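You operate a simulated robot arm through the tools that you are given. There is no shell and no other tool.

The job below is to be done with a simulated two-armed robot. You get a single attempt, and the scene is never put back.

Task
Fetch the foil cap with the brown grip and set it on the orange cover. Put the red cap on the bench marked press away on the bench marked flanges. Take the orange cap and leave it on the bench with the blue edge. Put the carton marked chain on the bench marked press away on the shelf three of the tall rack. Take the steel ring with the yellow band and put it on the square plate numbered fifty. Fetch the puck with the green disc and set it on the square plate with the green disc. Put the blank with the orange dot on the bench marked wash away on the bench marked leak test. Take the square plate with the yellow disc and leave it on the chiller. Do these in any order. Set down upright: carton marked chain.

Only the result counts: the job must be done as asked and must still hold three seconds after the hand-in. Knocking over, shifting, dropping, spilling or breaking anything else fails it. Lids that push on must go on centred and level and be pressed home; caps that screw on are set level and turned clockwise until they are tight.

Robot
Two 7-joint arms with fingered hands on one trunk, on a base that moves. Base frame: it is fixed to the floor where the robot stands at the start and does not move with it; the origin is under the middle of the robot, x ahead of it, y to its left, z up; the surface under the hand at the start is at about z = 85. Lengths are in cm, angles in rad, forces in N, time in s.
The left shoulder is at the start at [8.8, 18.2, 108.6], the right one opposite. With the tool pointing down near the work surface each hand reaches from about 46 to 86 cm from the robot's upright axis, wherever it stands, measured 20 degrees to its own side. Places, roughly: bench marked flanges [-150, -420, 90]; bench marked leak test [60, 260, 80]; bench with the blue edge [60, -310, 80]; blank with the orange dot (5x5x2 cm) [-130, 150, 90]; carton marked chain [75, 125, 100]; chiller [-320, 320, 100]; foil cap with the brown grip (9x9x7 cm) [70, 10, 90]; orange cap (8x8x2 cm) [70, 80, 90]; orange cover (11x11x2 cm) [70, -10, 90]; puck with the green disc (5x5x3 cm) [70, 230, 90]; red cap (7x7x2 cm) [60, 60, 90]; shelf three of the tall rack [-680, -520, 130]; square plate numbered fifty [50, -200, 75]; square plate with the green disc [75, 225, 75]; square plate with the yellow disc [-150, 125, 100]; steel ring with the yellow band (5x5x2 cm) [40, 200, 90]. Payload 3.8 kg a hand.
Tool frame (each hand has its own): the origin (TCP) lies between the finger pads and is the grasp point; the fingertips stand 3 cm ahead of it; z points along the fingers, y is the line along which they close. The gripper opens to 10.4 cm; its body begins 3.5 cm behind the TCP. The gripper is a hand of 4 fingers: y runs from the thumb to the fingers, the wrist lies at [-1.7, -10.4, -17.8] in the tool frame.
Orientation is that of the tool frame in the base frame, as a unit quaternion [x, y, z, w]. With the fingers straight down and the wrist toward the robot, the tool's x, y and z point along [0, 1, 0], [1, 0, 0] and [0, 0, -1] of the base frame.

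Tools
- The arms move only by the tool play_rows. It takes "left_rows", "right_rows" or both (then of equal length, played together; a hand with none holds still); each is a list of rows, each a list of 2 entries, a list of its own where there are three numbers: the shift along the base's x, y, z in cm, then the turn, a rotation vector about the base's x, y, z in rad. In form: [[[x, y, z], [wx, wy, wz]], ...]. A call has 1 to 20 rows; each row is the pose to reach, as a shift and turn from the pose commanded when the call began. Each row takes 0.2 s and may step no farther than 5 cm and 0.15 rad from the row before; otherwise, the whole call is refused. A pose out of reach is approached as far as the arm can. The call stops where the force on the tool passes 40 N (or 10 N more than at its start, if that is more) or the arm is blocked; 0.2 s more then pass. In this call time passes only in rows, and 0.2 s behind the last. It gives the time, the measured TCP pose, the force on the tool (base axes), the opening and the grip force at its end, in the units of the frame above (readings bear some noise), with the torque about the TCP (base axes, N m) and any sound that the robot's microphone picked up, and new pictures: "show" is both (left out), scene, wrist or none (wrist: the cameras of the hands that moved).
- Cameras (640 x 400 px; columns grow to the right, rows downward): "scene" is now at [18.3, 3.63, 128.11]; the picture's right is [0.39, -0.92, 0.00], its down [-0.38, -0.16, -0.91] and it looks along [0.84, 0.36, -0.41] (base axes); focal length 214 px, centre (320, 200). "left" rides on the left gripper at [-6.6, -9, -12.6] in its tool frame; the picture's right is [-0.78, -0.30, 0.56], its down [0.57, -0.70, 0.42] and it looks along [0.26, 0.65, 0.71] (tool axes); focal length 275 px, centre (320, 200). "right" rides on the right gripper at [6.6, -9, -12.6] in its tool frame; the picture's right is [-0.78, 0.30, -0.56], its down [-0.57, -0.70, 0.42] and it looks along [-0.27, 0.65, 0.71] (tool axes); focal length 275 px, centre (320, 200). There is no depth. A picture from a camera that has moved, and an enlarged one, comes with that camera's place and axes in the base frame and with its lens.
- move_column(by): moves the trunk up (or, below 0, down) by that many cm; the arms and the scene camera ride with it, the base frame stays. It gives what a move gives, with no picture.
- drive_base(legs): drives the robot by 1 to 6 legs, each [ahead, left, turn to the left] in cm, cm and rad, along the robot's own axes; the way and the turn of a leg run together, so that a leg with both is an arc; at most 150 cm and 3.142 rad a leg. The arms and the cameras ride along, it lands a little off, and it stops where it bumps. It gives what a move gives, and a new picture of the scene camera.
- set_fingers(index, middle, ring, thumb_bend, thumb_turn, hand): sets how far each is bent, from 0 (flat) to 1 (curled in); at 0.3 the hand is open as for a grip, at 0.7 the pads meet at the TCP. One left out holds its place. A second passes; each finger stops where it meets its share of the squeeze, and holds until it gets a number again. It is the only way to open and close the hand. It gives what a move gives, with no picture; readings hold the bend of each and the force on the fingers (four entries, about 0 where the hand has none), thumb and palm. thumb_turn goes from beside the hand (0) to across from the fingers (1), as for a grip.
- aim_head(pan, tilt): turns the head with the scene camera to pan (to the left, within 1.501 rad either way) and tilt (down, from -0.506 to 1.204), counted from straight ahead of the robot (the tilt from the chest, where the trunk bows). It gives what a move gives, and a new picture of the scene camera.
- enlarge(camera, box): a new picture of the part [left, top, right, bottom] of that camera's present view, enlarged. It takes no simulated time.
- sign_off(): hands the job in; it is judged then, once.

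Places have to be worked out from the pictures, the camera data and where the tool is seen. Open the grippers and draw the arms clear of the work before you hand the job in, unless the task says otherwise.

The tools are called by a JSON object that holds its "fn" and its "kwargs". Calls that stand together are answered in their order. play_rows: Moves the arms, as the interface text tells. Its arguments: {"type":"object","properties":{"left_rows":{"type":"array","items":{"type":"array"}},"right_rows":{"type":"array","items":{"type":"array"}},"show":{"type":"string","enum":["both","scene","wrist","none"]}},"required":[]} The other tools are called the same way: move_column (by) moves the trunk up or down; set_fingers (index, middle, ring, thumb_bend, thumb_turn, hand) moves the fingers one by one; drive_base (legs) drives the base; aim_head (pan, tilt) turns the head that bears the scene camera; enlarge (camera, box) takes an enlarged picture of a part of a camera's view; sign_off () hands the job in.

At the start:

```text
time: 0.0
left_tool_pos: [32.54, 46.67, 117.6]
left_tcp_rot: [0.707, 0.707, 0.0, 0.001]
left_force: [0.0, 0.1, 0.6]
left_wrist_torque: [-0.02, -0.02, -0.01]
left_gripper_width: 10.4
left_grip_force: 0.1
left_shape: jaw
left_bend: [0.3, 0.3, 0.3, 0.3, 0.97]
left_finger forces: [0.0, 0.0, 0.0, 0.1, 0.0, 0.0]
right_tool_pos: [49.54, 3.65, 117.38]
right_tcp_rot: [0.707, 0.707, 0.0, 0.001]
right_force: [0.1, -0.2, 0.4]
right_wrist_torque: [0.01, -0.01, 0.02]
right_gripper_width: 10.37
right_grip_force: 0.1
right_shape: jaw
right_bend: [0.3, 0.3, 0.3, 0.3, 0.97]
right_finger forces: [0.1, 0.0, 0.0, 0.1, 0.0, 0.0]
trunk travel left (down, up): [-24.0, 51.6]
robot x, y, heading: [0.22, -0.19, 0.002]
head pan, tilt (commanded): [0.403, 0.428]
```

scene: 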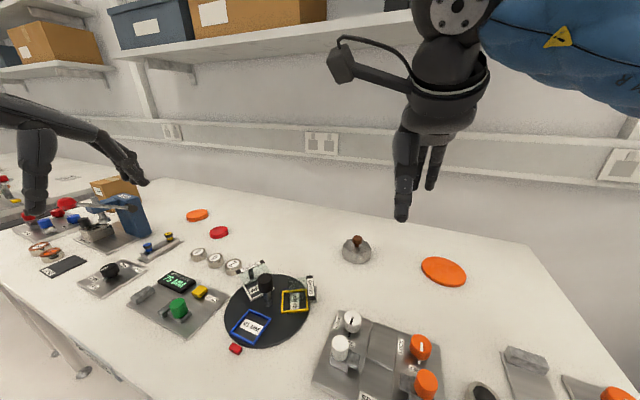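
right: 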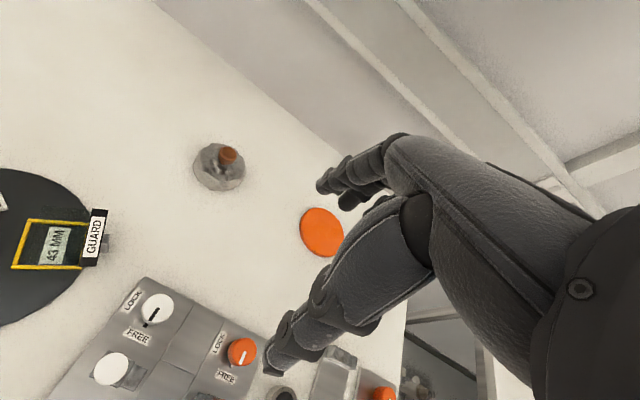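
left: 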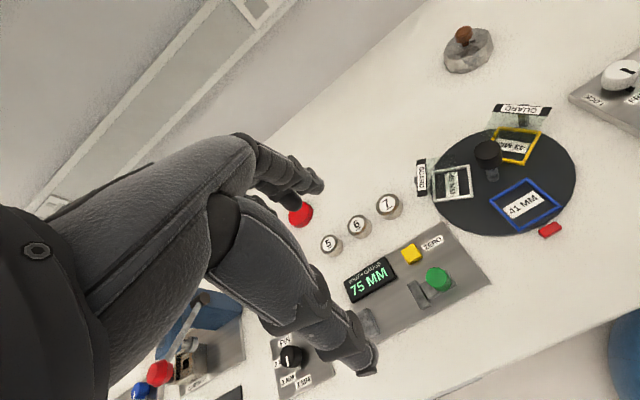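

I'll look closer at the near bench first, before moving anything: enlarging the scene view around the foil cap and cover, and the left side.

{"fn": "enlarge", "kwargs": {"camera": "scene", "box": [300, 200, 500, 325]}}

{"fn": "enlarge", "kwargs": {"camera": "scene", "box": [0, 150, 260, 312]}}

```text
3.20 times, centred on (400, 262) of scene
camera zoom: at [18.3, 3.63, 128.11], right [0.39, -0.92, 0.0], down [-0.38, -0.16, -0.91], along [0.84, 0.36, -0.41], focal length 686 px, centre (64, 0)
```

zoom: 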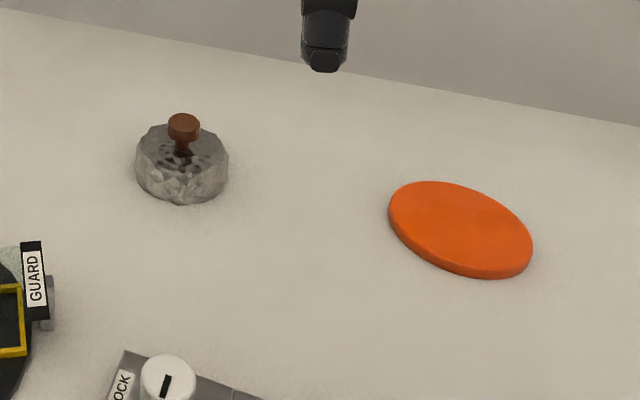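

```text
2.46 times, centred on (130, 231) of scene
camera zoom: at [18.3, 3.63, 128.11], right [0.39, -0.92, 0.0], down [-0.38, -0.16, -0.91], along [0.84, 0.36, -0.41], focal length 528 px, centre (788, 124)
```

zoom: 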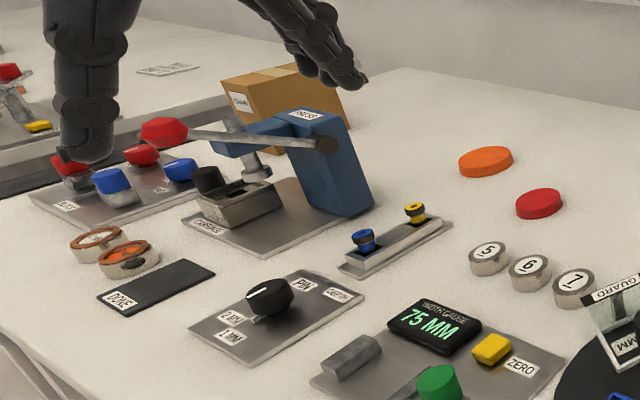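

The home bench is cluttered with the carton behind a press to the far left. I'll turn the head to survey the surroundings, first to the left.

{"fn": "aim_head", "kwargs": {"pan": 1.0, "tilt": 0.4}}

{"fn": "aim_head", "kwargs": {"pan": 1.5, "tilt": 0.25}}

{"fn": "aim_head", "kwargs": {"pan": -0.7, "tilt": 0.4}}

{"fn": "aim_head", "kwargs": {"pan": -1.5, "tilt": 0.25}}

```text
time: 1.0
left_tool_pos: [32.45, 46.63, 117.75]
left_tcp_rot: [0.707, 0.707, 0.0, 0.0]
left_force: [-0.9, 0.1, 0.0]
left_wrist_torque: [0.0, 0.02, 0.0]
left_gripper_width: 10.38
left_grip_force: 0.1
left_shape: jaw
left_bend: [0.3, 0.3, 0.3, 0.3, 0.97]
left_finger forces: [0.0, 0.1, 0.1, 0.0, 0.0, 0.0]
right_tool_pos: [49.54, 3.45, 117.32]
right_tcp_rot: [0.707, 0.707, -0.001, 0.0]
right_force: [-0.3, -0.2, 0.3]
right_wrist_torque: [-0.01, -0.01, 0.02]
right_gripper_width: 10.37
right_grip_force: 0.1
right_shape: jaw
right_bend: [0.3, 0.3, 0.3, 0.3, 0.97]
right_finger forces: [0.0, 0.0, 0.1, 0.1, 0.0, 0.0]
trunk travel left (down, up): [-24.0, 51.6]
robot x, y, heading: [0.12, 0.19, 0.003]
head pan, tilt (commanded): [1.0, 0.4]
camera scene: at [14.83, 7.79, 128.37], right [0.84, -0.54, 0.0], down [-0.21, -0.33, -0.92], along [0.5, 0.77, -0.39], focal length 214 px, centre (320, 200)
```

scene: 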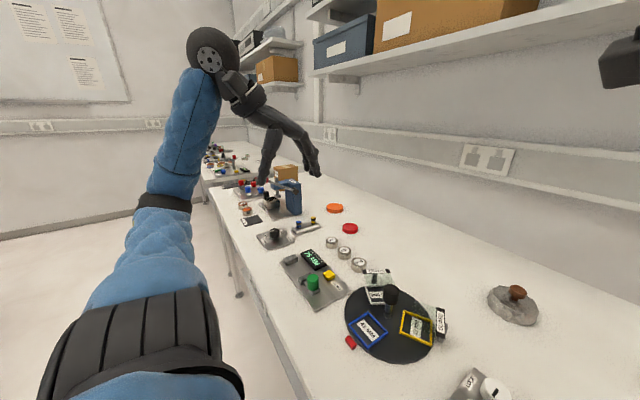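

```text
time: 1.9
left_tool_pos: [32.43, 46.63, 117.57]
left_tcp_rot: [0.706, 0.708, 0.0, 0.0]
left_force: [-0.6, -0.2, -0.3]
left_wrist_torque: [0.0, 0.06, 0.02]
left_gripper_width: 10.37
left_grip_force: 0.2
left_shape: jaw
left_bend: [0.3, 0.3, 0.3, 0.3, 0.97]
left_finger forces: [0.1, 0.0, 0.1, 0.0, 0.0, 0.0]
right_tool_pos: [49.53, 3.63, 117.34]
right_tcp_rot: [0.707, 0.707, 0.0, 0.0]
right_force: [0.6, 0.3, 0.3]
right_wrist_torque: [0.0, 0.02, 0.01]
right_gripper_width: 10.39
right_grip_force: 0.1
right_shape: jaw
right_bend: [0.3, 0.3, 0.3, 0.3, 0.97]
right_finger forces: [0.1, 0.1, 0.0, 0.1, 0.0, 0.1]
trunk travel left (down, up): [-24.0, 51.6]
robot x, y, heading: [-0.08, -0.01, 0.001]
head pan, tilt (commanded): [1.499, 0.25]
camera scene: at [10.49, 9.32, 129.76], right [1.0, -0.07, 0.0], down [-0.02, -0.25, -0.97], along [0.07, 0.97, -0.25], focal length 214 px, centre (320, 200)
```

scene: 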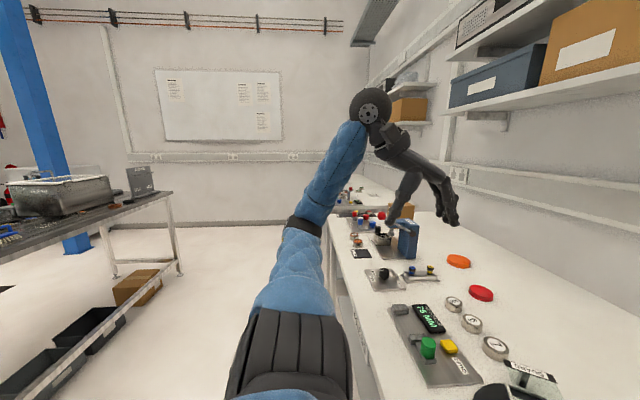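

```text
time: 4.0
left_tool_pos: [32.49, 46.52, 117.59]
left_tcp_rot: [0.707, 0.707, 0.001, 0.0]
left_force: [0.4, -0.5, 0.4]
left_wrist_torque: [-0.01, 0.02, -0.01]
left_gripper_width: 10.37
left_grip_force: 0.2
left_shape: jaw
left_bend: [0.3, 0.3, 0.3, 0.3, 0.97]
left_finger forces: [0.0, 0.0, 0.0, 0.0, 0.1, 0.1]
right_tool_pos: [49.68, 3.54, 117.36]
right_tcp_rot: [0.707, 0.707, -0.002, 0.0]
right_force: [-0.1, -0.5, 0.2]
right_wrist_torque: [-0.01, 0.0, 0.0]
right_gripper_width: 10.37
right_grip_force: 0.0
right_shape: jaw
right_bend: [0.3, 0.3, 0.3, 0.3, 0.97]
right_finger forces: [0.1, 0.0, 0.0, 0.0, 0.1, 0.0]
trunk travel left (down, up): [-24.0, 51.6]
robot x, y, heading: [0.08, -0.01, 0.005]
head pan, tilt (commanded): [-0.7, 0.4]
camera scene: at [16.9, -5.96, 128.37], right [-0.64, -0.77, 0.0], down [-0.3, 0.25, -0.92], along [0.7, -0.59, -0.39], focal length 214 px, centre (320, 200)
```

scene: 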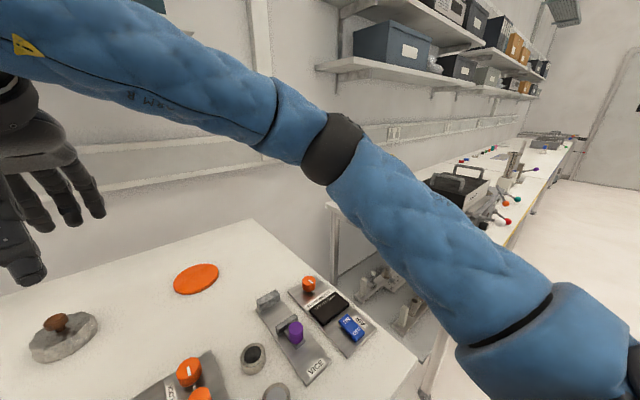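

```text
time: 5.1
left_tool_pos: [32.5, 46.51, 117.78]
left_tcp_rot: [0.707, 0.707, -0.001, 0.0]
left_force: [-0.6, -0.5, 0.2]
left_wrist_torque: [-0.01, 0.0, 0.01]
left_gripper_width: 10.38
left_grip_force: 0.0
left_shape: jaw
left_bend: [0.3, 0.3, 0.3, 0.3, 0.97]
left_finger forces: [0.1, 0.1, 0.1, 0.0, 0.0, 0.0]
right_tool_pos: [49.6, 3.55, 117.44]
right_tcp_rot: [0.708, 0.707, 0.001, 0.0]
right_force: [0.0, -0.6, 0.7]
right_wrist_torque: [0.03, -0.02, -0.01]
right_gripper_width: 10.38
right_grip_force: 0.0
right_shape: jaw
right_bend: [0.3, 0.3, 0.3, 0.3, 0.97]
right_finger forces: [0.0, 0.1, 0.0, 0.0, 0.0, 0.0]
trunk travel left (down, up): [-24.0, 51.6]
robot x, y, heading: [-0.27, -0.19, -0.0]
head pan, tilt (commanded): [-1.499, 0.25]
camera scene: at [10.49, -9.31, 129.77], right [-1.0, -0.07, 0.0], down [-0.02, 0.25, -0.97], along [0.07, -0.97, -0.25], focal length 214 px, centre (320, 200)
```

scene: 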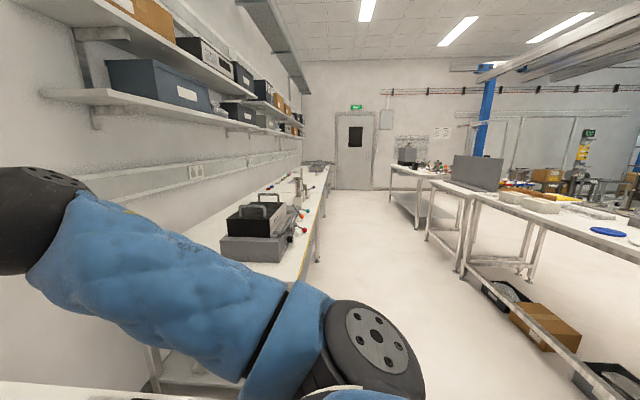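

The robot is in an aisle between two bench rows. I place the knob at about (71, 14.1, 92) and the orange cover at about (72.8, -9.3). I'll shift the base 15 cm left so the right arm reaches both comfortably, then look down at them.

{"fn": "drive_base", "kwargs": {"legs": [[0, 15, 0]]}}

{"fn": "aim_head", "kwargs": {"pan": 0.0, "tilt": 0.6}}

```text
time: 6.5
left_tool_pos: [32.47, 61.56, 117.55]
left_tcp_rot: [0.707, 0.707, 0.0, 0.0]
left_force: [-0.3, 0.1, -0.2]
left_wrist_torque: [-0.02, -0.02, -0.01]
left_gripper_width: 10.37
left_grip_force: 0.2
left_shape: jaw
left_bend: [0.3, 0.3, 0.3, 0.3, 0.97]
left_finger forces: [0.0, 0.0, 0.0, 0.0, 0.0, 0.0]
right_tool_pos: [49.52, 18.65, 117.41]
right_tcp_rot: [0.707, 0.707, -0.001, 0.0]
right_force: [0.4, 0.2, 0.2]
right_wrist_torque: [-0.04, -0.01, -0.03]
right_gripper_width: 10.38
right_grip_force: 0.1
right_shape: jaw
right_bend: [0.3, 0.3, 0.3, 0.3, 0.97]
right_finger forces: [0.0, 0.0, 0.0, 0.1, 0.1, 0.1]
trunk travel left (down, up): [-24.0, 51.6]
robot x, y, heading: [-0.08, 14.59, 0.0]
head pan, tilt (commanded): [-1.499, 0.25]
camera scene: at [10.49, 5.68, 129.78], right [-1.0, -0.07, 0.0], down [-0.02, 0.24, -0.97], along [0.07, -0.97, -0.25], focal length 214 px, centre (320, 200)
```

scene: 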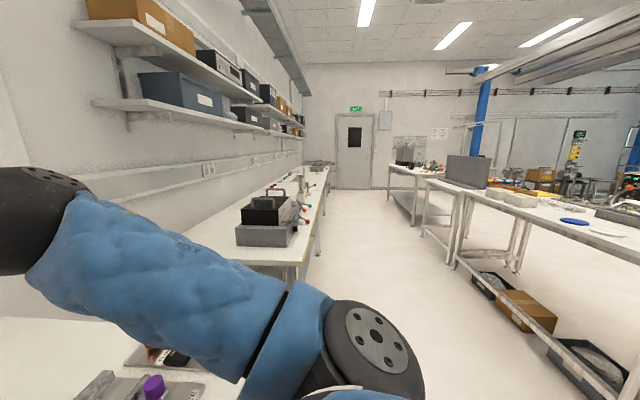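

```text
time: 8.1
left_tool_pos: [32.58, 61.43, 117.6]
left_tcp_rot: [0.707, 0.708, 0.0, -0.001]
left_force: [1.1, -1.0, 0.2]
left_wrist_torque: [-0.01, 0.02, 0.04]
left_gripper_width: 10.37
left_grip_force: 0.1
left_shape: jaw
left_bend: [0.3, 0.3, 0.3, 0.3, 0.97]
left_finger forces: [0.0, 0.1, 0.0, 0.0, 0.0, 0.0]
right_tool_pos: [49.68, 18.37, 117.4]
right_tcp_rot: [0.708, 0.706, 0.0, 0.0]
right_force: [0.1, 0.3, 0.0]
right_wrist_torque: [0.03, -0.03, 0.0]
right_gripper_width: 10.35
right_grip_force: 0.0
right_shape: jaw
right_bend: [0.3, 0.3, 0.3, 0.3, 0.97]
right_finger forces: [0.0, 0.0, 0.0, 0.0, 0.0, 0.0]
trunk travel left (down, up): [-24.0, 51.6]
robot x, y, heading: [0.16, 14.85, 0.001]
head pan, tilt (commanded): [0.0, 0.6]
camera scene: at [18.66, 14.83, 126.55], right [0.0, -1.0, 0.0], down [-0.56, 0.0, -0.83], along [0.83, 0.0, -0.56], focal length 214 px, centre (320, 200)
```

scene: 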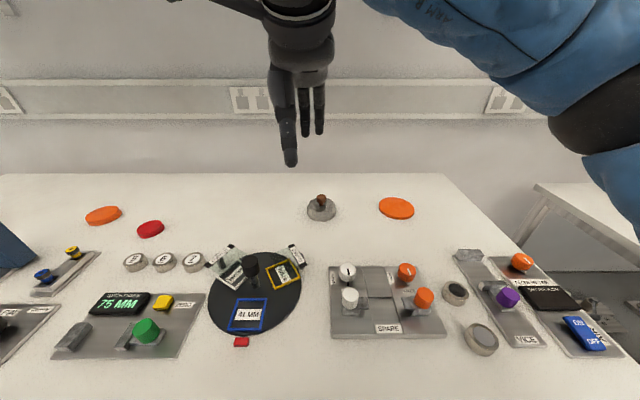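

Good view. I'll enlarge to pin the knob and cover centres precisely.

{"fn": "enlarge", "kwargs": {"camera": "scene", "box": [290, 170, 430, 257]}}

{"fn": "enlarge", "kwargs": {"camera": "right", "box": [100, 80, 420, 280]}}

```text
4.57 times, centred on (360, 214) of scene
camera zoom: at [18.66, 14.83, 126.55], right [0.0, -1.0, 0.0], down [-0.56, 0.0, -0.83], along [0.83, 0.0, -0.56], focal length 980 px, centre (137, 138)
```

zoom: 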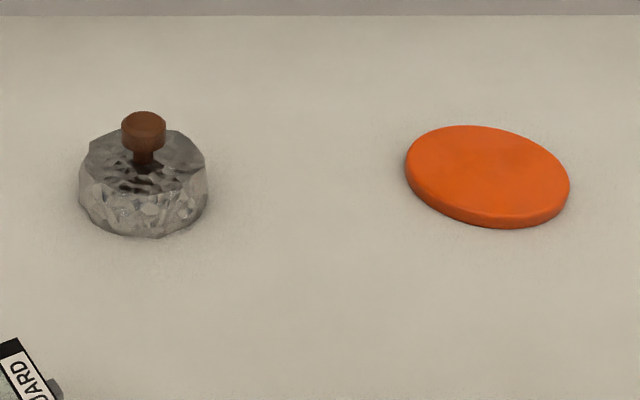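

```text
2.00 times, centred on (260, 180) of right
camera zoom: at [40.67, 25.02, 129.87], right [0.3, -0.78, 0.56], down [-0.7, -0.57, -0.42], along [0.65, -0.27, -0.71], focal length 551 px, centre (440, 240)
```

zoom: 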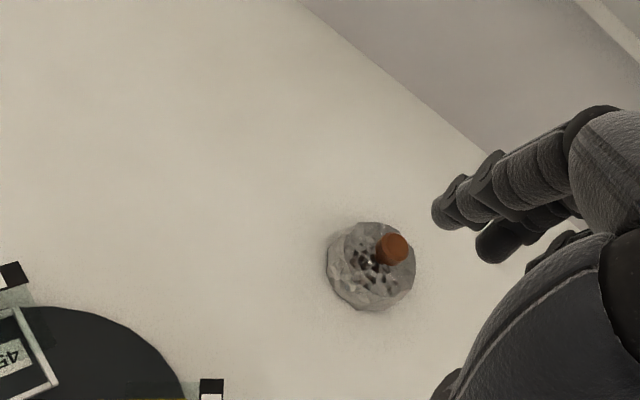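

Triangulating both cameras gives the knob at about (72.2, 14.1, 91) and the cover at about (73.1, -9.2, top 87). I'll bring the right hand over the knob at a safe height and check.

{"fn": "play_rows", "kwargs": {"right_rows": [[[4.5, -1, -2], [0, 0, 0]], [[9, -2, -4], [0, 0, 0]], [[13.5, -3, -6], [0, 0, 0]], [[18, -4, -9], [0, 0, 0]], [[22.5, -4.4, -12], [0, 0, 0]], [[22.5, -4.4, -15], [0, 0, 0]]]}}

```text
refused: row 1 steps farther than a row can; nothing moved
```

The first step was slightly too long; I'll use smaller steps.

{"fn": "play_rows", "kwargs": {"right_rows": [[[4, -1, -2], [0, 0, 0]], [[8, -2, -4], [0, 0, 0]], [[12, -3, -6], [0, 0, 0]], [[16, -4, -8], [0, 0, 0]], [[20, -4.4, -10], [0, 0, 0]], [[22.5, -4.4, -13], [0, 0, 0]], [[22.5, -4.4, -15], [0, 0, 0]]]}}

```text
time: 9.7
left_tool_pos: [32.63, 61.42, 117.55]
left_tcp_rot: [0.707, 0.707, -0.001, 0.0]
left_force: [-0.4, -0.2, -0.8]
left_wrist_torque: [0.0, 0.04, 0.03]
left_gripper_width: 10.37
left_grip_force: 0.1
left_shape: jaw
left_bend: [0.3, 0.3, 0.3, 0.3, 0.97]
left_finger forces: [0.0, 0.0, 0.0, 0.1, 0.1, 0.1]
right_tool_pos: [72.01, 13.87, 102.16]
right_tcp_rot: [0.707, 0.707, 0.0, 0.0]
right_force: [-1.2, -0.7, -0.1]
right_wrist_torque: [-0.02, 0.0, 0.05]
right_gripper_width: 10.39
right_grip_force: 0.0
right_shape: jaw
right_bend: [0.3, 0.3, 0.3, 0.3, 0.97]
right_finger forces: [0.0, 0.0, 0.0, 0.0, 0.1, 0.0]
trunk travel left (down, up): [-24.0, 51.6]
robot x, y, heading: [-0.48, 14.96, -0.002]
head pan, tilt (commanded): [0.0, 0.6]
camera scene: at [18.66, 14.83, 126.54], right [0.0, -1.0, 0.0], down [-0.57, 0.0, -0.82], along [0.82, 0.0, -0.57], focal length 214 px, centre (320, 200)
camera right: at [63.07, 20.49, 114.64], right [0.3, -0.78, 0.56], down [-0.7, -0.57, -0.42], along [0.65, -0.26, -0.71], focal length 275 px, centre (320, 200)
```

scene: 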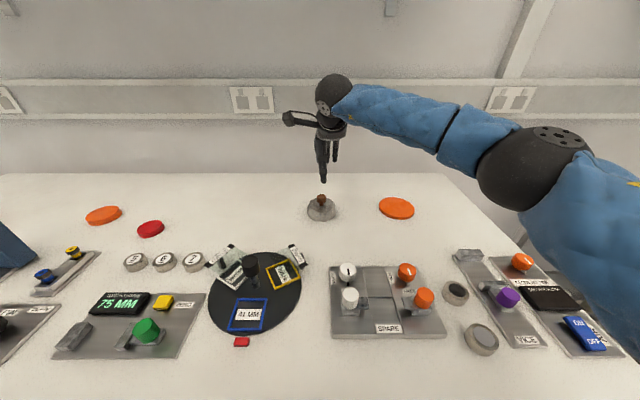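
right: 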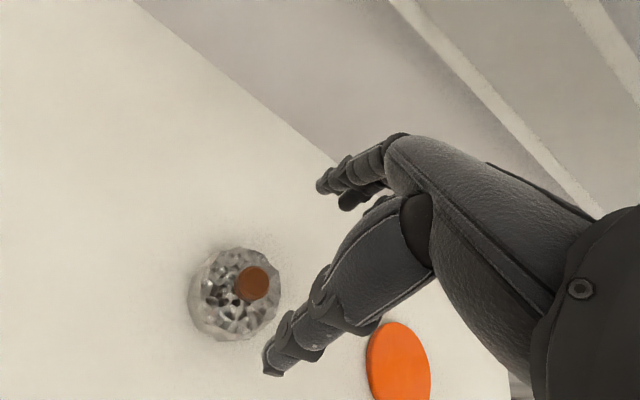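

The wrist view puts the knob at about (72.0, 14.5), within a centimetre of the tool. I'll correct sideways and lower to put the pads at the knob's height (TCP z ≈ 91.5).

{"fn": "play_rows", "kwargs": {"right_rows": [[[0, 0.6, -3], [0, 0, 0]], [[0, 0.6, -6], [0, 0, 0]], [[0, 0.6, -8.5], [0, 0, 0]], [[0, 0.6, -10], [0, 0, 0]], [[0, 0.6, -10.6], [0, 0, 0]]]}}

{"fn": "enlarge", "kwargs": {"camera": "right", "box": [200, 150, 440, 300]}}

```text
time: 10.9
left_tool_pos: [32.52, 61.39, 117.59]
left_tcp_rot: [0.707, 0.707, 0.0, 0.0]
left_force: [-0.5, 0.1, 0.4]
left_wrist_torque: [-0.01, 0.0, -0.03]
left_gripper_width: 10.38
left_grip_force: 0.1
left_shape: jaw
left_bend: [0.3, 0.3, 0.3, 0.3, 0.97]
left_finger forces: [0.0, 0.0, 0.0, 0.0, 0.0, 0.0]
right_tool_pos: [72.01, 14.7, 91.77]
right_tcp_rot: [0.707, 0.708, -0.001, -0.001]
right_force: [0.3, -0.1, 0.4]
right_wrist_torque: [0.02, 0.01, -0.01]
right_gripper_width: 10.39
right_grip_force: 0.1
right_shape: jaw
right_bend: [0.3, 0.3, 0.3, 0.3, 0.97]
right_finger forces: [0.0, 0.0, 0.0, 0.0, 0.1, 0.0]
trunk travel left (down, up): [-24.0, 51.6]
robot x, y, heading: [-0.04, 15.17, 0.002]
head pan, tilt (commanded): [0.0, 0.6]
camera scene: at [18.66, 14.84, 126.54], right [0.0, -1.0, 0.0], down [-0.57, 0.0, -0.82], along [0.82, 0.0, -0.57], focal length 214 px, centre (320, 200)
camera right: at [63.11, 21.34, 104.18], right [0.3, -0.78, 0.56], down [-0.7, -0.57, -0.42], along [0.65, -0.27, -0.71], focal length 275 px, centre (320, 200)
```

scene: 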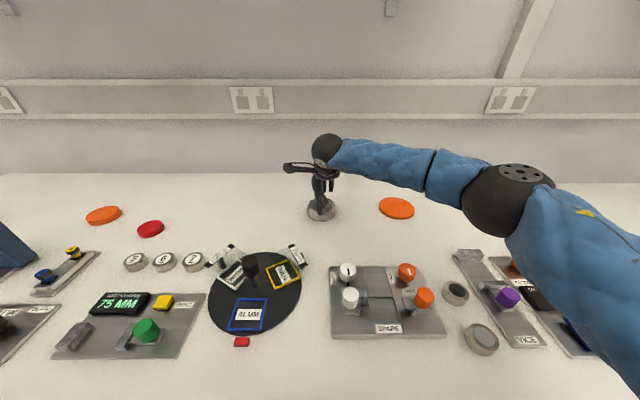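
right: 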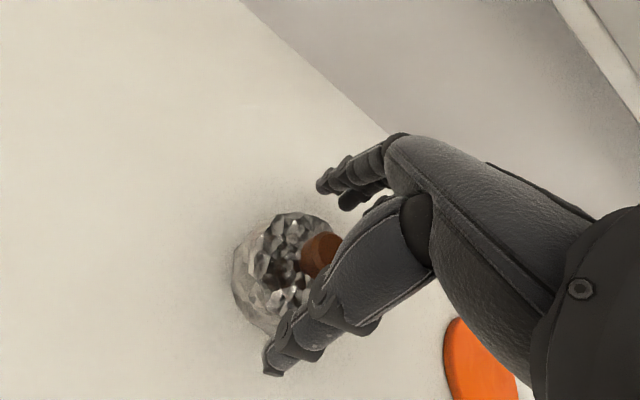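

```text
2.67 times, centred on (320, 225) of right
camera zoom: at [63.11, 21.34, 104.18], right [0.3, -0.78, 0.56], down [-0.7, -0.57, -0.42], along [0.65, -0.27, -0.71], focal length 734 px, centre (320, 133)
```

zoom: 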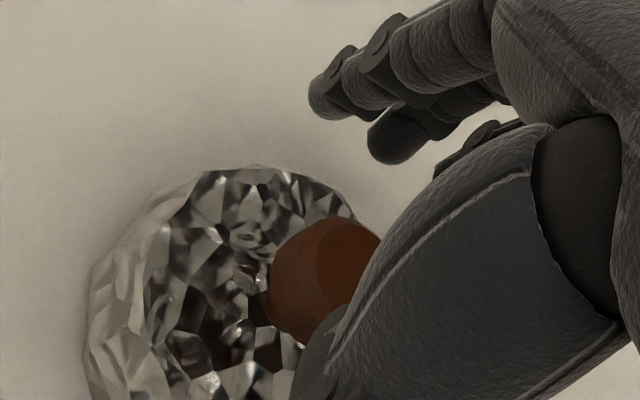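

The knob sits right at the TCP. I'll close all the fingers and thumb on it.

{"fn": "set_fingers", "kwargs": {"hand": "right", "index": 0.7, "middle": 0.7, "ring": 0.7, "thumb_bend": 0.7, "thumb_turn": 1.0}}

{"fn": "enlarge", "kwargs": {"camera": "right", "box": [200, 150, 440, 300]}}

```text
time: 11.9
left_tool_pos: [32.35, 61.32, 117.63]
left_tcp_rot: [0.708, 0.707, 0.001, 0.0]
left_force: [0.2, 0.4, 0.7]
left_wrist_torque: [-0.04, 0.02, -0.01]
left_gripper_width: 10.35
left_grip_force: 0.0
left_shape: jaw
left_bend: [0.3, 0.3, 0.3, 0.3, 0.97]
left_finger forces: [0.0, 0.0, 0.0, 0.1, 0.0, 0.1]
right_tool_pos: [71.9, 14.82, 91.84]
right_tcp_rot: [0.707, 0.707, 0.001, 0.001]
right_force: [0.0, -0.9, 8.0]
right_wrist_torque: [-0.05, -0.32, 0.03]
right_gripper_width: 2.3
right_grip_force: 16.2
right_shape: fingers
right_bend: [0.68, 0.54, 0.7, 0.59, 1.0]
right_finger forces: [1.7, 15.3, 0.0, 0.1, 14.7, 0.0]
trunk travel left (down, up): [-24.0, 51.6]
robot x, y, heading: [0.19, 15.04, 0.004]
head pan, tilt (commanded): [0.0, 0.6]
```

```text
2.67 times, centred on (320, 225) of right
camera zoom: at [63.04, 21.33, 104.38], right [0.29, -0.78, 0.56], down [-0.7, -0.57, -0.43], along [0.65, -0.26, -0.71], focal length 734 px, centre (320, 133)
```

zoom: 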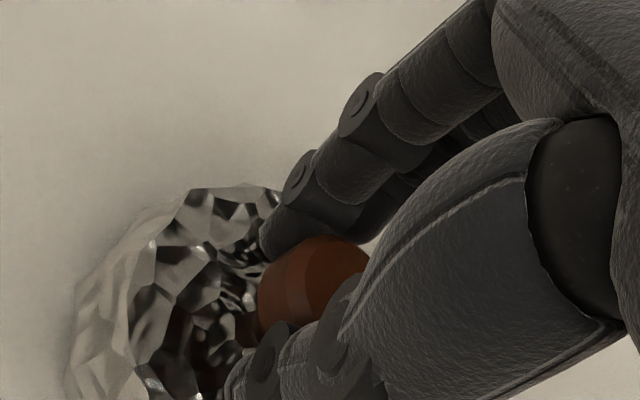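

Middle finger and thumb hold the knob with about 16 N. I'll lift slowly and check.

{"fn": "play_rows", "kwargs": {"right_rows": [[[0, 0, 1], [0, 0, 0]], [[0, 0, 2.5], [0, 0, 0]], [[0, 0, 5], [0, 0, 0]], [[0, 0, 8], [0, 0, 0]]]}}

```text
time: 12.9
left_tool_pos: [32.53, 61.38, 117.63]
left_tcp_rot: [0.707, 0.707, -0.001, 0.0]
left_force: [0.0, -0.4, 0.0]
left_wrist_torque: [-0.02, -0.02, 0.03]
left_gripper_width: 10.37
left_grip_force: 0.2
left_shape: jaw
left_bend: [0.3, 0.3, 0.3, 0.3, 0.97]
left_finger forces: [0.0, 0.0, 0.0, 0.0, 0.1, 0.0]
right_tool_pos: [72.29, 14.7, 99.76]
right_tcp_rot: [0.707, 0.707, 0.001, 0.0]
right_force: [-0.9, -0.2, -0.8]
right_wrist_torque: [0.01, 0.0, 0.02]
right_gripper_width: 2.29
right_grip_force: 12.8
right_shape: fingers
right_bend: [0.68, 0.54, 0.7, 0.6, 1.0]
right_finger forces: [2.2, 9.0, 0.1, 0.0, 12.9, 0.1]
trunk travel left (down, up): [-24.0, 51.6]
robot x, y, heading: [-0.26, 14.82, 0.001]
head pan, tilt (commanded): [0.0, 0.6]
camera scene: at [18.63, 14.85, 126.55], right [0.0, -1.0, 0.0], down [-0.56, 0.0, -0.83], along [0.83, 0.0, -0.56], focal length 214 px, centre (320, 200)
camera right: at [63.36, 21.35, 112.21], right [0.3, -0.78, 0.56], down [-0.7, -0.57, -0.42], along [0.65, -0.27, -0.71], focal length 275 px, centre (320, 200)
```

scene: 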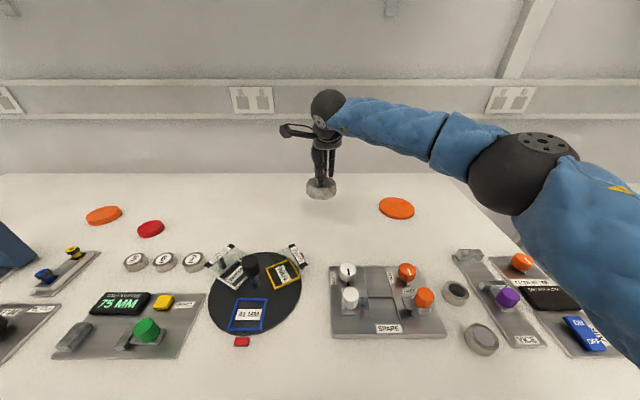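
right: 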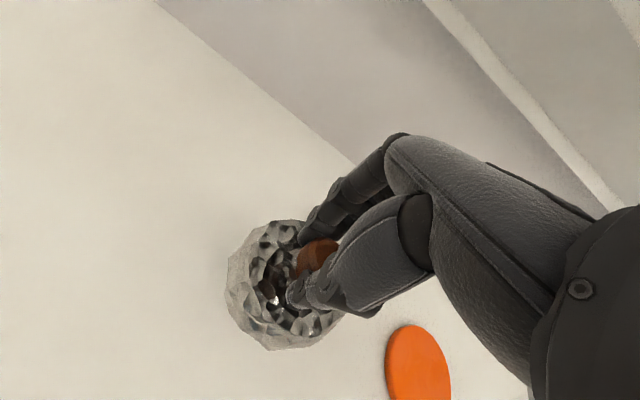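

The cap is off the bench. I'll zoom to verify it hangs level before carrying it.

{"fn": "enlarge", "kwargs": {"camera": "scene", "box": [270, 150, 430, 250]}}

```text
4.00 times, centred on (350, 200) of scene
camera zoom: at [18.63, 14.85, 126.55], right [0.0, -1.0, 0.0], down [-0.56, 0.0, -0.83], along [0.83, 0.0, -0.56], focal length 858 px, centre (200, 200)
```

zoom: 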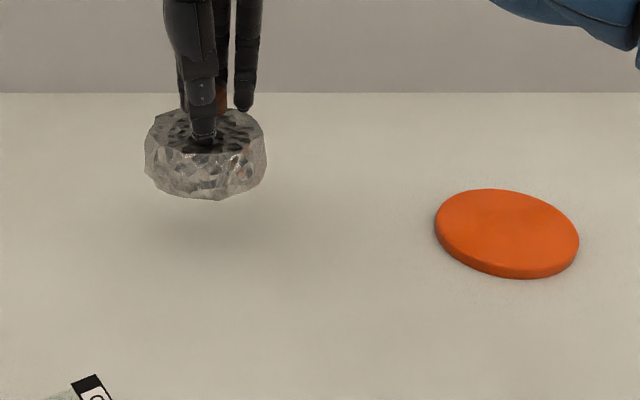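

The cap hangs level, its centre near (72.3, 14.4). I'll carry it over the cover centre at about (73.3, -9.2), staying high.

{"fn": "play_rows", "kwargs": {"right_rows": [[[0.2, -4, 0], [0, 0, 0]], [[0.4, -8, 0], [0, 0, 0]], [[0.6, -12, 0], [0, 0, 0]], [[0.7, -16, 0], [0, 0, 0]], [[0.8, -20, 0], [0, 0, 0]], [[0.9, -23.6, 0], [0, 0, 0]]]}}

{"fn": "enlarge", "kwargs": {"camera": "scene", "box": [320, 150, 480, 250]}}

```text
time: 14.3
left_tool_pos: [32.48, 61.35, 117.79]
left_tcp_rot: [0.707, 0.707, 0.0, 0.0]
left_force: [-0.4, -0.6, 0.3]
left_wrist_torque: [0.03, -0.01, -0.02]
left_gripper_width: 10.37
left_grip_force: 0.1
left_shape: jaw
left_bend: [0.3, 0.3, 0.3, 0.3, 0.97]
left_finger forces: [0.1, 0.0, 0.0, 0.0, 0.0, 0.0]
right_tool_pos: [73.25, -9.27, 99.61]
right_tcp_rot: [0.708, 0.707, -0.001, 0.0]
right_force: [1.5, -0.6, -0.3]
right_wrist_torque: [-0.02, 0.03, -0.01]
right_gripper_width: 2.23
right_grip_force: 12.1
right_shape: fingers
right_bend: [0.68, 0.54, 0.7, 0.6, 1.0]
right_finger forces: [2.3, 8.8, 0.0, 0.1, 12.1, 0.0]
trunk travel left (down, up): [-24.0, 51.6]
robot x, y, heading: [-0.26, 14.89, -0.0]
head pan, tilt (commanded): [0.0, 0.6]
camera scene: at [18.66, 14.78, 126.54], right [0.0, -1.0, 0.0], down [-0.57, 0.0, -0.82], along [0.82, 0.0, -0.57], focal length 214 px, centre (320, 200)
camera right: at [64.28, -2.62, 112.17], right [0.3, -0.78, 0.56], down [-0.7, -0.57, -0.42], along [0.65, -0.26, -0.71], focal length 275 px, centre (320, 200)
```

scene: 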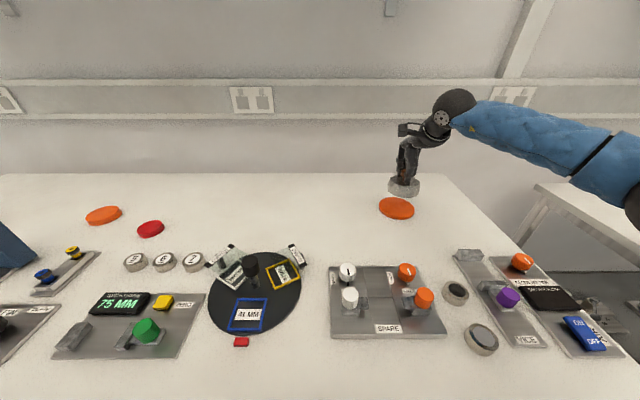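
right: 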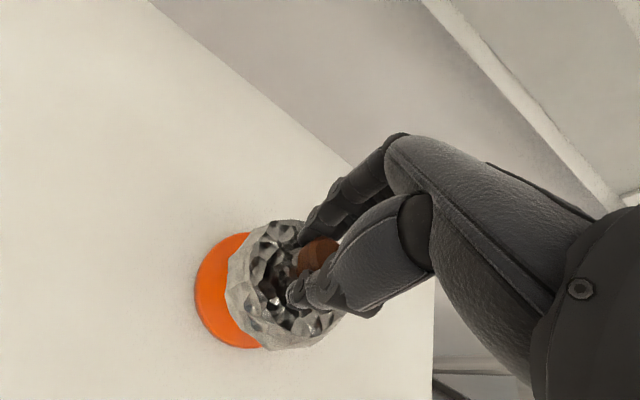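

```text
4.00 times, centred on (400, 200) of scene
camera zoom: at [18.66, 14.78, 126.54], right [0.0, -1.0, 0.0], down [-0.57, 0.0, -0.82], along [0.82, 0.0, -0.57], focal length 858 px, centre (0, 200)
```

zoom: 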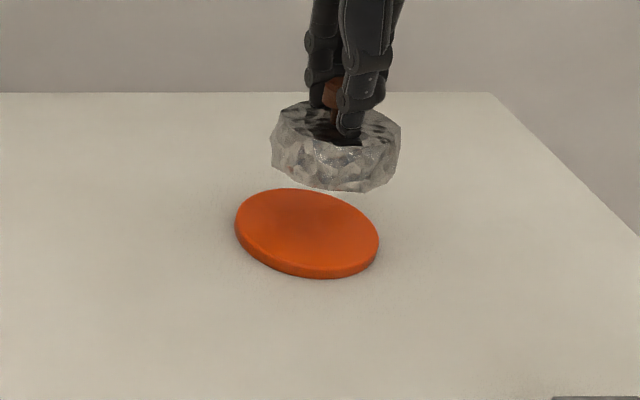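

Cover and cap centres agree in y; I'll enlarge the wrist view to check the x offset of the cap from the cover.

{"fn": "enlarge", "kwargs": {"camera": "right", "box": [160, 190, 400, 340]}}

{"fn": "enlarge", "kwargs": {"camera": "right", "box": [160, 250, 400, 400]}}

```text
2.67 times, centred on (280, 265) of right
camera zoom: at [64.28, -2.62, 112.17], right [0.3, -0.78, 0.56], down [-0.7, -0.57, -0.42], along [0.65, -0.26, -0.71], focal length 734 px, centre (427, 27)
```

zoom: 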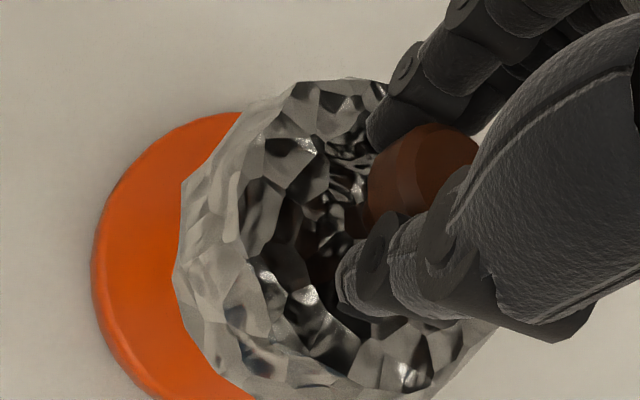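

```text
2.67 times, centred on (280, 325) of right
camera zoom: at [64.28, -2.62, 112.17], right [0.3, -0.78, 0.56], down [-0.7, -0.57, -0.42], along [0.65, -0.26, -0.71], focal length 734 px, centre (427, -133)
```

zoom: 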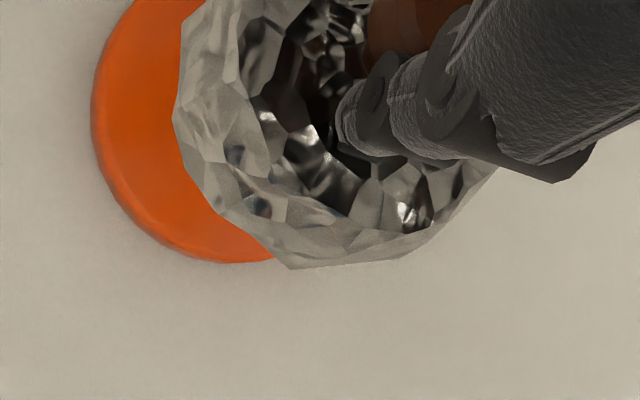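

Comparing silhouettes, the cap is about 0.5 cm short in x of the cover's centre. I'll shift +0.5 in x and lower to just above contact.

{"fn": "play_rows", "kwargs": {"right_rows": [[[0.5, 0.1, -1], [0, 0, 0]], [[0.5, 0.1, -3], [0, 0, 0]], [[0.5, 0.1, -4.5], [0, 0, 0]], [[0.5, 0.1, -5.2], [0, 0, 0]]]}}

{"fn": "enlarge", "kwargs": {"camera": "scene", "box": [340, 160, 460, 235]}}

```text
time: 15.3
left_tool_pos: [32.42, 61.37, 117.6]
left_tcp_rot: [0.707, 0.707, 0.0, 0.0]
left_force: [-0.2, -0.6, 0.6]
left_wrist_torque: [0.0, 0.02, -0.04]
left_gripper_width: 10.39
left_grip_force: 0.1
left_shape: jaw
left_bend: [0.3, 0.3, 0.3, 0.3, 0.97]
left_finger forces: [0.1, 0.0, 0.0, 0.1, 0.0, 0.0]
right_tool_pos: [73.72, -8.96, 94.6]
right_tcp_rot: [0.707, 0.707, 0.0, 0.001]
right_force: [-0.8, -0.1, -0.2]
right_wrist_torque: [-0.01, -0.03, 0.01]
right_gripper_width: 2.23
right_grip_force: 11.1
right_shape: fingers
right_bend: [0.68, 0.54, 0.7, 0.6, 1.0]
right_finger forces: [2.2, 8.8, 0.0, 0.0, 11.7, 0.0]
trunk travel left (down, up): [-24.0, 51.6]
robot x, y, heading: [0.04, 14.47, -0.005]
head pan, tilt (commanded): [0.0, 0.6]
camera scene: at [18.67, 14.82, 126.54], right [0.0, -1.0, 0.0], down [-0.57, 0.0, -0.82], along [0.82, 0.0, -0.57], focal length 214 px, centre (320, 200)
camera right: at [64.69, -2.35, 107.04], right [0.3, -0.78, 0.56], down [-0.7, -0.57, -0.42], along [0.65, -0.27, -0.71], focal length 275 px, centre (320, 200)
```

scene: 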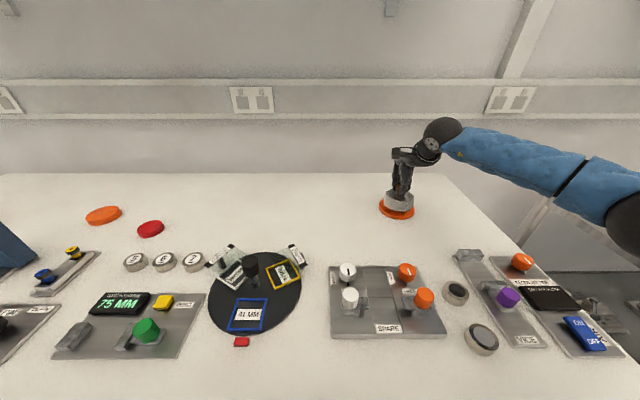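
right: 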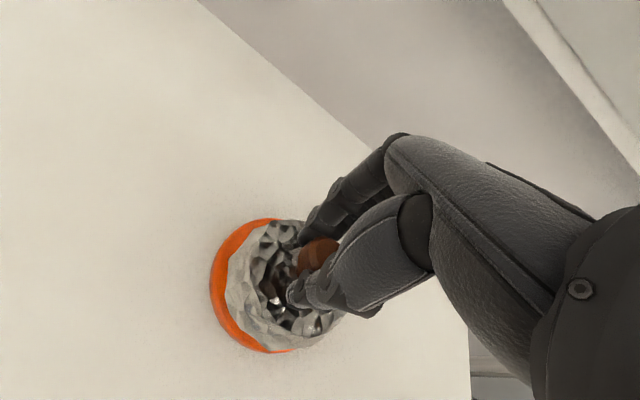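

```text
5.33 times, centred on (400, 198) of scene
camera zoom: at [18.67, 14.82, 126.54], right [0.0, -1.0, 0.0], down [-0.57, 0.0, -0.82], along [0.82, 0.0, -0.57], focal length 1144 px, centre (-107, 213)
```

zoom: 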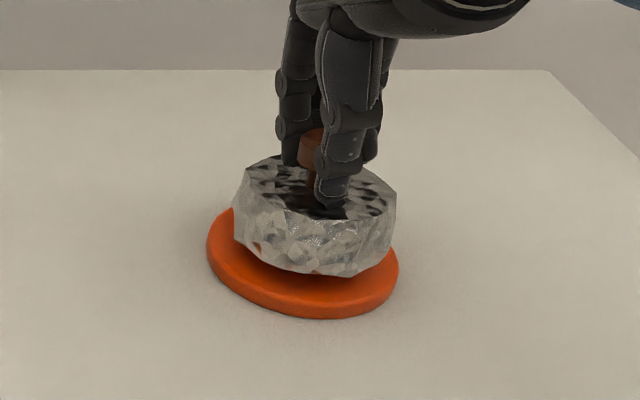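

The cap is about 0.7 cm above the cover, nearly centred. I'll nudge (+0.3, -0.2) and lower until it rests.

{"fn": "play_rows", "kwargs": {"right_rows": [[[0.3, -0.2, -0.3], [0, 0, 0]], [[0.3, -0.2, -0.6], [0, 0, 0]], [[0.3, -0.2, -0.8], [0, 0, 0]]], "show": "wrist"}}

{"fn": "enlarge", "kwargs": {"camera": "scene", "box": [340, 160, 460, 235]}}

```text
time: 16.1
left_tool_pos: [32.46, 61.37, 117.5]
left_tcp_rot: [0.707, 0.707, 0.001, 0.0]
left_force: [0.3, -0.1, -0.3]
left_wrist_torque: [0.04, 0.0, 0.04]
left_gripper_width: 10.39
left_grip_force: 0.1
left_shape: jaw
left_bend: [0.3, 0.3, 0.3, 0.3, 0.97]
left_finger forces: [0.0, 0.1, 0.0, 0.0, 0.1, 0.1]
right_tool_pos: [73.87, -9.07, 93.67]
right_tcp_rot: [0.707, 0.707, 0.001, 0.0]
right_force: [-0.1, -0.4, -0.1]
right_wrist_torque: [-0.01, -0.04, 0.0]
right_gripper_width: 2.25
right_grip_force: 10.9
right_shape: fingers
right_bend: [0.68, 0.54, 0.7, 0.6, 1.0]
right_finger forces: [2.2, 8.8, 0.0, 0.0, 11.7, 0.0]
trunk travel left (down, up): [-24.0, 51.6]
robot x, y, heading: [0.13, 14.67, 0.003]
head pan, tilt (commanded): [0.0, 0.6]
camera right: at [64.88, -2.48, 106.23], right [0.3, -0.78, 0.56], down [-0.7, -0.57, -0.42], along [0.65, -0.27, -0.71], focal length 275 px, centre (320, 200)
```

right: 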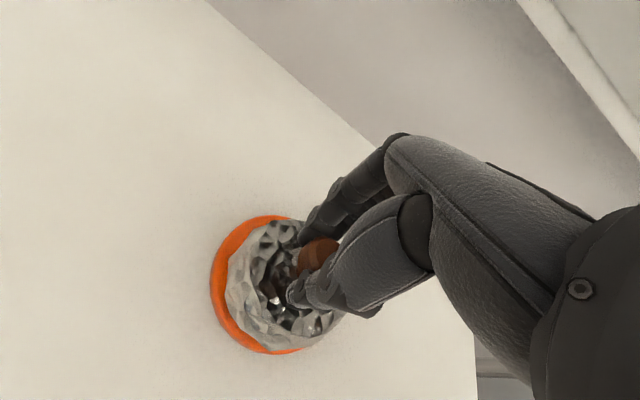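

```text
5.33 times, centred on (400, 198) of scene
camera zoom: at [18.67, 14.83, 126.54], right [0.0, -1.0, 0.0], down [-0.57, 0.0, -0.82], along [0.82, 0.0, -0.57], focal length 1144 px, centre (-107, 213)
```

zoom: 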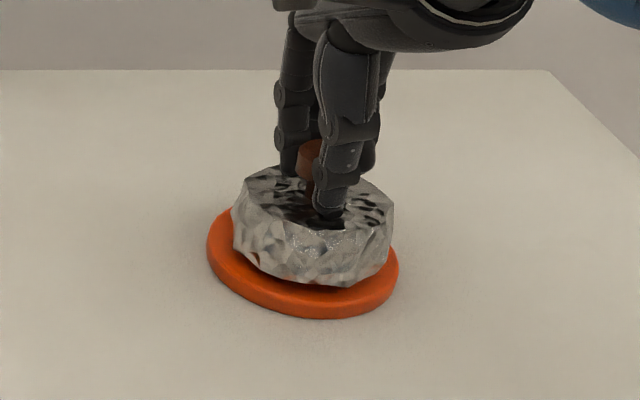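

No contact force yet; I'll continue down in small steps watching the force.

{"fn": "play_rows", "kwargs": {"right_rows": [[[0.1, -0.1, -0.15], [0, 0, 0]], [[0.1, -0.1, -0.3], [0, 0, 0]]], "show": "none"}}

{"fn": "play_rows", "kwargs": {"right_rows": [[[0, 0, -0.15], [0, 0, 0]], [[0, 0, -0.3], [0, 0, 0]]], "show": "wrist"}}

{"fn": "enlarge", "kwargs": {"camera": "scene", "box": [340, 160, 460, 235]}}

```text
time: 16.7
left_tool_pos: [32.63, 61.32, 117.71]
left_tcp_rot: [0.707, 0.707, 0.0, 0.0]
left_force: [-0.2, 0.0, 0.0]
left_wrist_torque: [-0.03, 0.0, 0.0]
left_gripper_width: 10.35
left_grip_force: 0.0
left_shape: jaw
left_bend: [0.3, 0.3, 0.3, 0.3, 0.97]
left_finger forces: [0.1, 0.0, 0.0, 0.1, 0.0, 0.0]
right_tool_pos: [73.79, -9.08, 93.51]
right_tcp_rot: [0.707, 0.707, 0.0, 0.0]
right_force: [-0.2, 0.4, -0.1]
right_wrist_torque: [-0.01, -0.04, -0.01]
right_gripper_width: 2.21
right_grip_force: 11.3
right_shape: fingers
right_bend: [0.68, 0.54, 0.7, 0.6, 1.0]
right_finger forces: [2.3, 8.8, 0.0, 0.0, 11.7, 0.0]
trunk travel left (down, up): [-24.0, 51.6]
robot x, y, heading: [-0.04, 14.94, -0.0]
head pan, tilt (commanded): [0.0, 0.6]
```

```text
time: 17.3
left_tool_pos: [32.48, 61.24, 117.55]
left_tcp_rot: [0.707, 0.707, 0.0, 0.001]
left_force: [-0.5, -0.8, 0.5]
left_wrist_torque: [-0.02, 0.01, 0.04]
left_gripper_width: 10.36
left_grip_force: 0.0
left_shape: jaw
left_bend: [0.3, 0.3, 0.3, 0.3, 0.97]
left_finger forces: [0.0, 0.1, 0.0, 0.1, 0.0, 0.0]
right_tool_pos: [73.89, -9.2, 93.35]
right_tcp_rot: [0.707, 0.707, 0.0, 0.0]
right_force: [0.9, 0.6, -0.6]
right_wrist_torque: [0.0, -0.01, 0.0]
right_gripper_width: 2.23
right_grip_force: 11.5
right_shape: fingers
right_bend: [0.68, 0.54, 0.7, 0.6, 1.0]
right_finger forces: [2.2, 8.8, 0.1, 0.1, 11.7, 0.0]
trunk travel left (down, up): [-24.0, 51.6]
robot x, y, heading: [-0.2, 14.64, 0.003]
head pan, tilt (commanded): [0.0, 0.6]
camera right: at [64.96, -2.64, 105.83], right [0.3, -0.78, 0.56], down [-0.7, -0.57, -0.42], along [0.65, -0.27, -0.71], focal length 275 px, centre (320, 200)
```

right: 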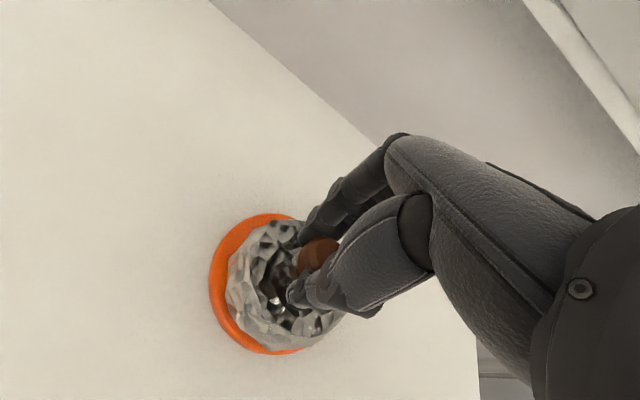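

```text
5.33 times, centred on (400, 198) of scene
camera zoom: at [18.66, 14.83, 126.54], right [0.0, -1.0, 0.0], down [-0.57, 0.0, -0.82], along [0.82, 0.0, -0.57], focal length 1144 px, centre (-107, 213)
```

zoom: 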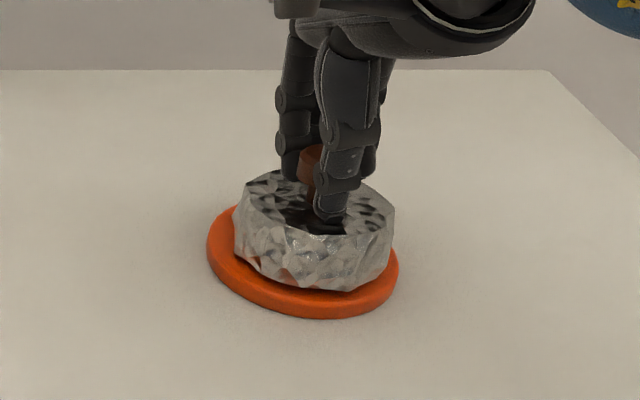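

Margins suggest the cap is still about (-0.35, -0.3) off centre and not yet touching. I'll correct that and lower further in small steps.

{"fn": "play_rows", "kwargs": {"right_rows": [[[0.35, 0.3, 0], [0, 0, 0]], [[0.35, 0.3, -0.2], [0, 0, 0]]], "show": "none"}}

{"fn": "play_rows", "kwargs": {"right_rows": [[[0, 0, -0.15], [0, 0, 0]], [[0, 0, -0.3], [0, 0, 0]]], "show": "wrist"}}

{"fn": "enlarge", "kwargs": {"camera": "scene", "box": [340, 160, 460, 235]}}

```text
time: 17.9
left_tool_pos: [32.46, 61.42, 117.6]
left_tcp_rot: [0.707, 0.707, -0.001, 0.0]
left_force: [0.0, -1.2, 0.0]
left_wrist_torque: [0.0, -0.02, -0.06]
left_gripper_width: 10.36
left_grip_force: 0.1
left_shape: jaw
left_bend: [0.3, 0.3, 0.3, 0.3, 0.97]
left_finger forces: [0.1, 0.1, 0.0, 0.0, 0.0, 0.0]
right_tool_pos: [74.23, -9.04, 93.14]
right_tcp_rot: [0.707, 0.707, 0.001, 0.001]
right_force: [0.2, -0.1, 2.6]
right_wrist_torque: [0.02, -0.09, 0.01]
right_gripper_width: 2.24
right_grip_force: 10.7
right_shape: fingers
right_bend: [0.68, 0.54, 0.7, 0.6, 1.0]
right_finger forces: [1.9, 8.9, 0.0, 0.1, 11.9, 0.0]
trunk travel left (down, up): [-24.0, 51.6]
robot x, y, heading: [0.23, 15.18, -0.002]
head pan, tilt (commanded): [0.0, 0.6]
```

```text
time: 18.5
left_tool_pos: [32.37, 61.53, 117.61]
left_tcp_rot: [0.707, 0.708, 0.001, 0.0]
left_force: [0.1, -0.2, -0.9]
left_wrist_torque: [-0.01, 0.02, -0.01]
left_gripper_width: 10.38
left_grip_force: 0.0
left_shape: jaw
left_bend: [0.3, 0.3, 0.3, 0.3, 0.97]
left_finger forces: [0.0, 0.0, 0.0, 0.0, 0.1, 0.0]
right_tool_pos: [74.25, -9.0, 93.1]
right_tcp_rot: [0.708, 0.706, 0.003, 0.002]
right_force: [0.9, -2.6, 14.6]
right_wrist_torque: [-0.21, -0.5, -0.09]
right_gripper_width: 2.24
right_grip_force: 17.3
right_shape: fingers
right_bend: [0.68, 0.53, 0.7, 0.6, 1.0]
right_finger forces: [1.7, 19.4, 0.0, 0.0, 13.3, 0.0]
trunk travel left (down, up): [-24.0, 51.6]
robot x, y, heading: [0.04, 15.02, -0.002]
head pan, tilt (commanded): [0.0, 0.6]
camera right: at [65.22, -2.33, 105.52], right [0.29, -0.78, 0.56], down [-0.7, -0.57, -0.43], along [0.65, -0.26, -0.71], focal length 275 px, centre (320, 200)
```

right: 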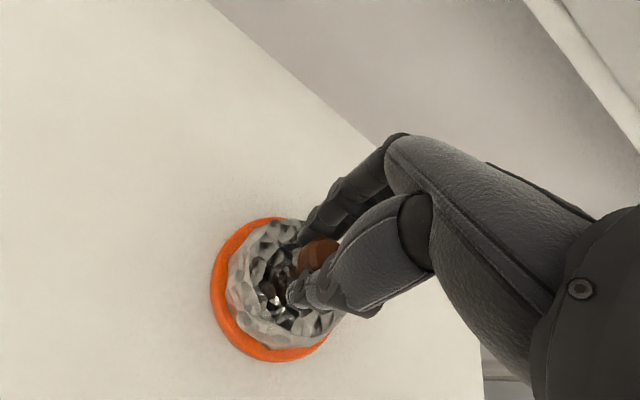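

```text
5.33 times, centred on (400, 198) of scene
camera zoom: at [18.47, 14.85, 126.6], right [0.0, -1.0, 0.0], down [-0.56, 0.0, -0.83], along [0.83, 0.0, -0.56], focal length 1144 px, centre (-107, 213)
```

zoom: 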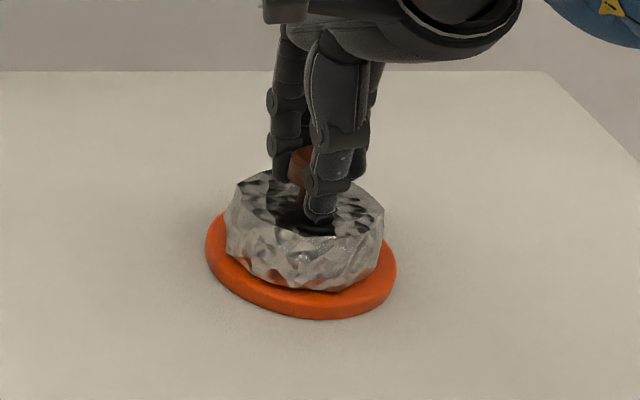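

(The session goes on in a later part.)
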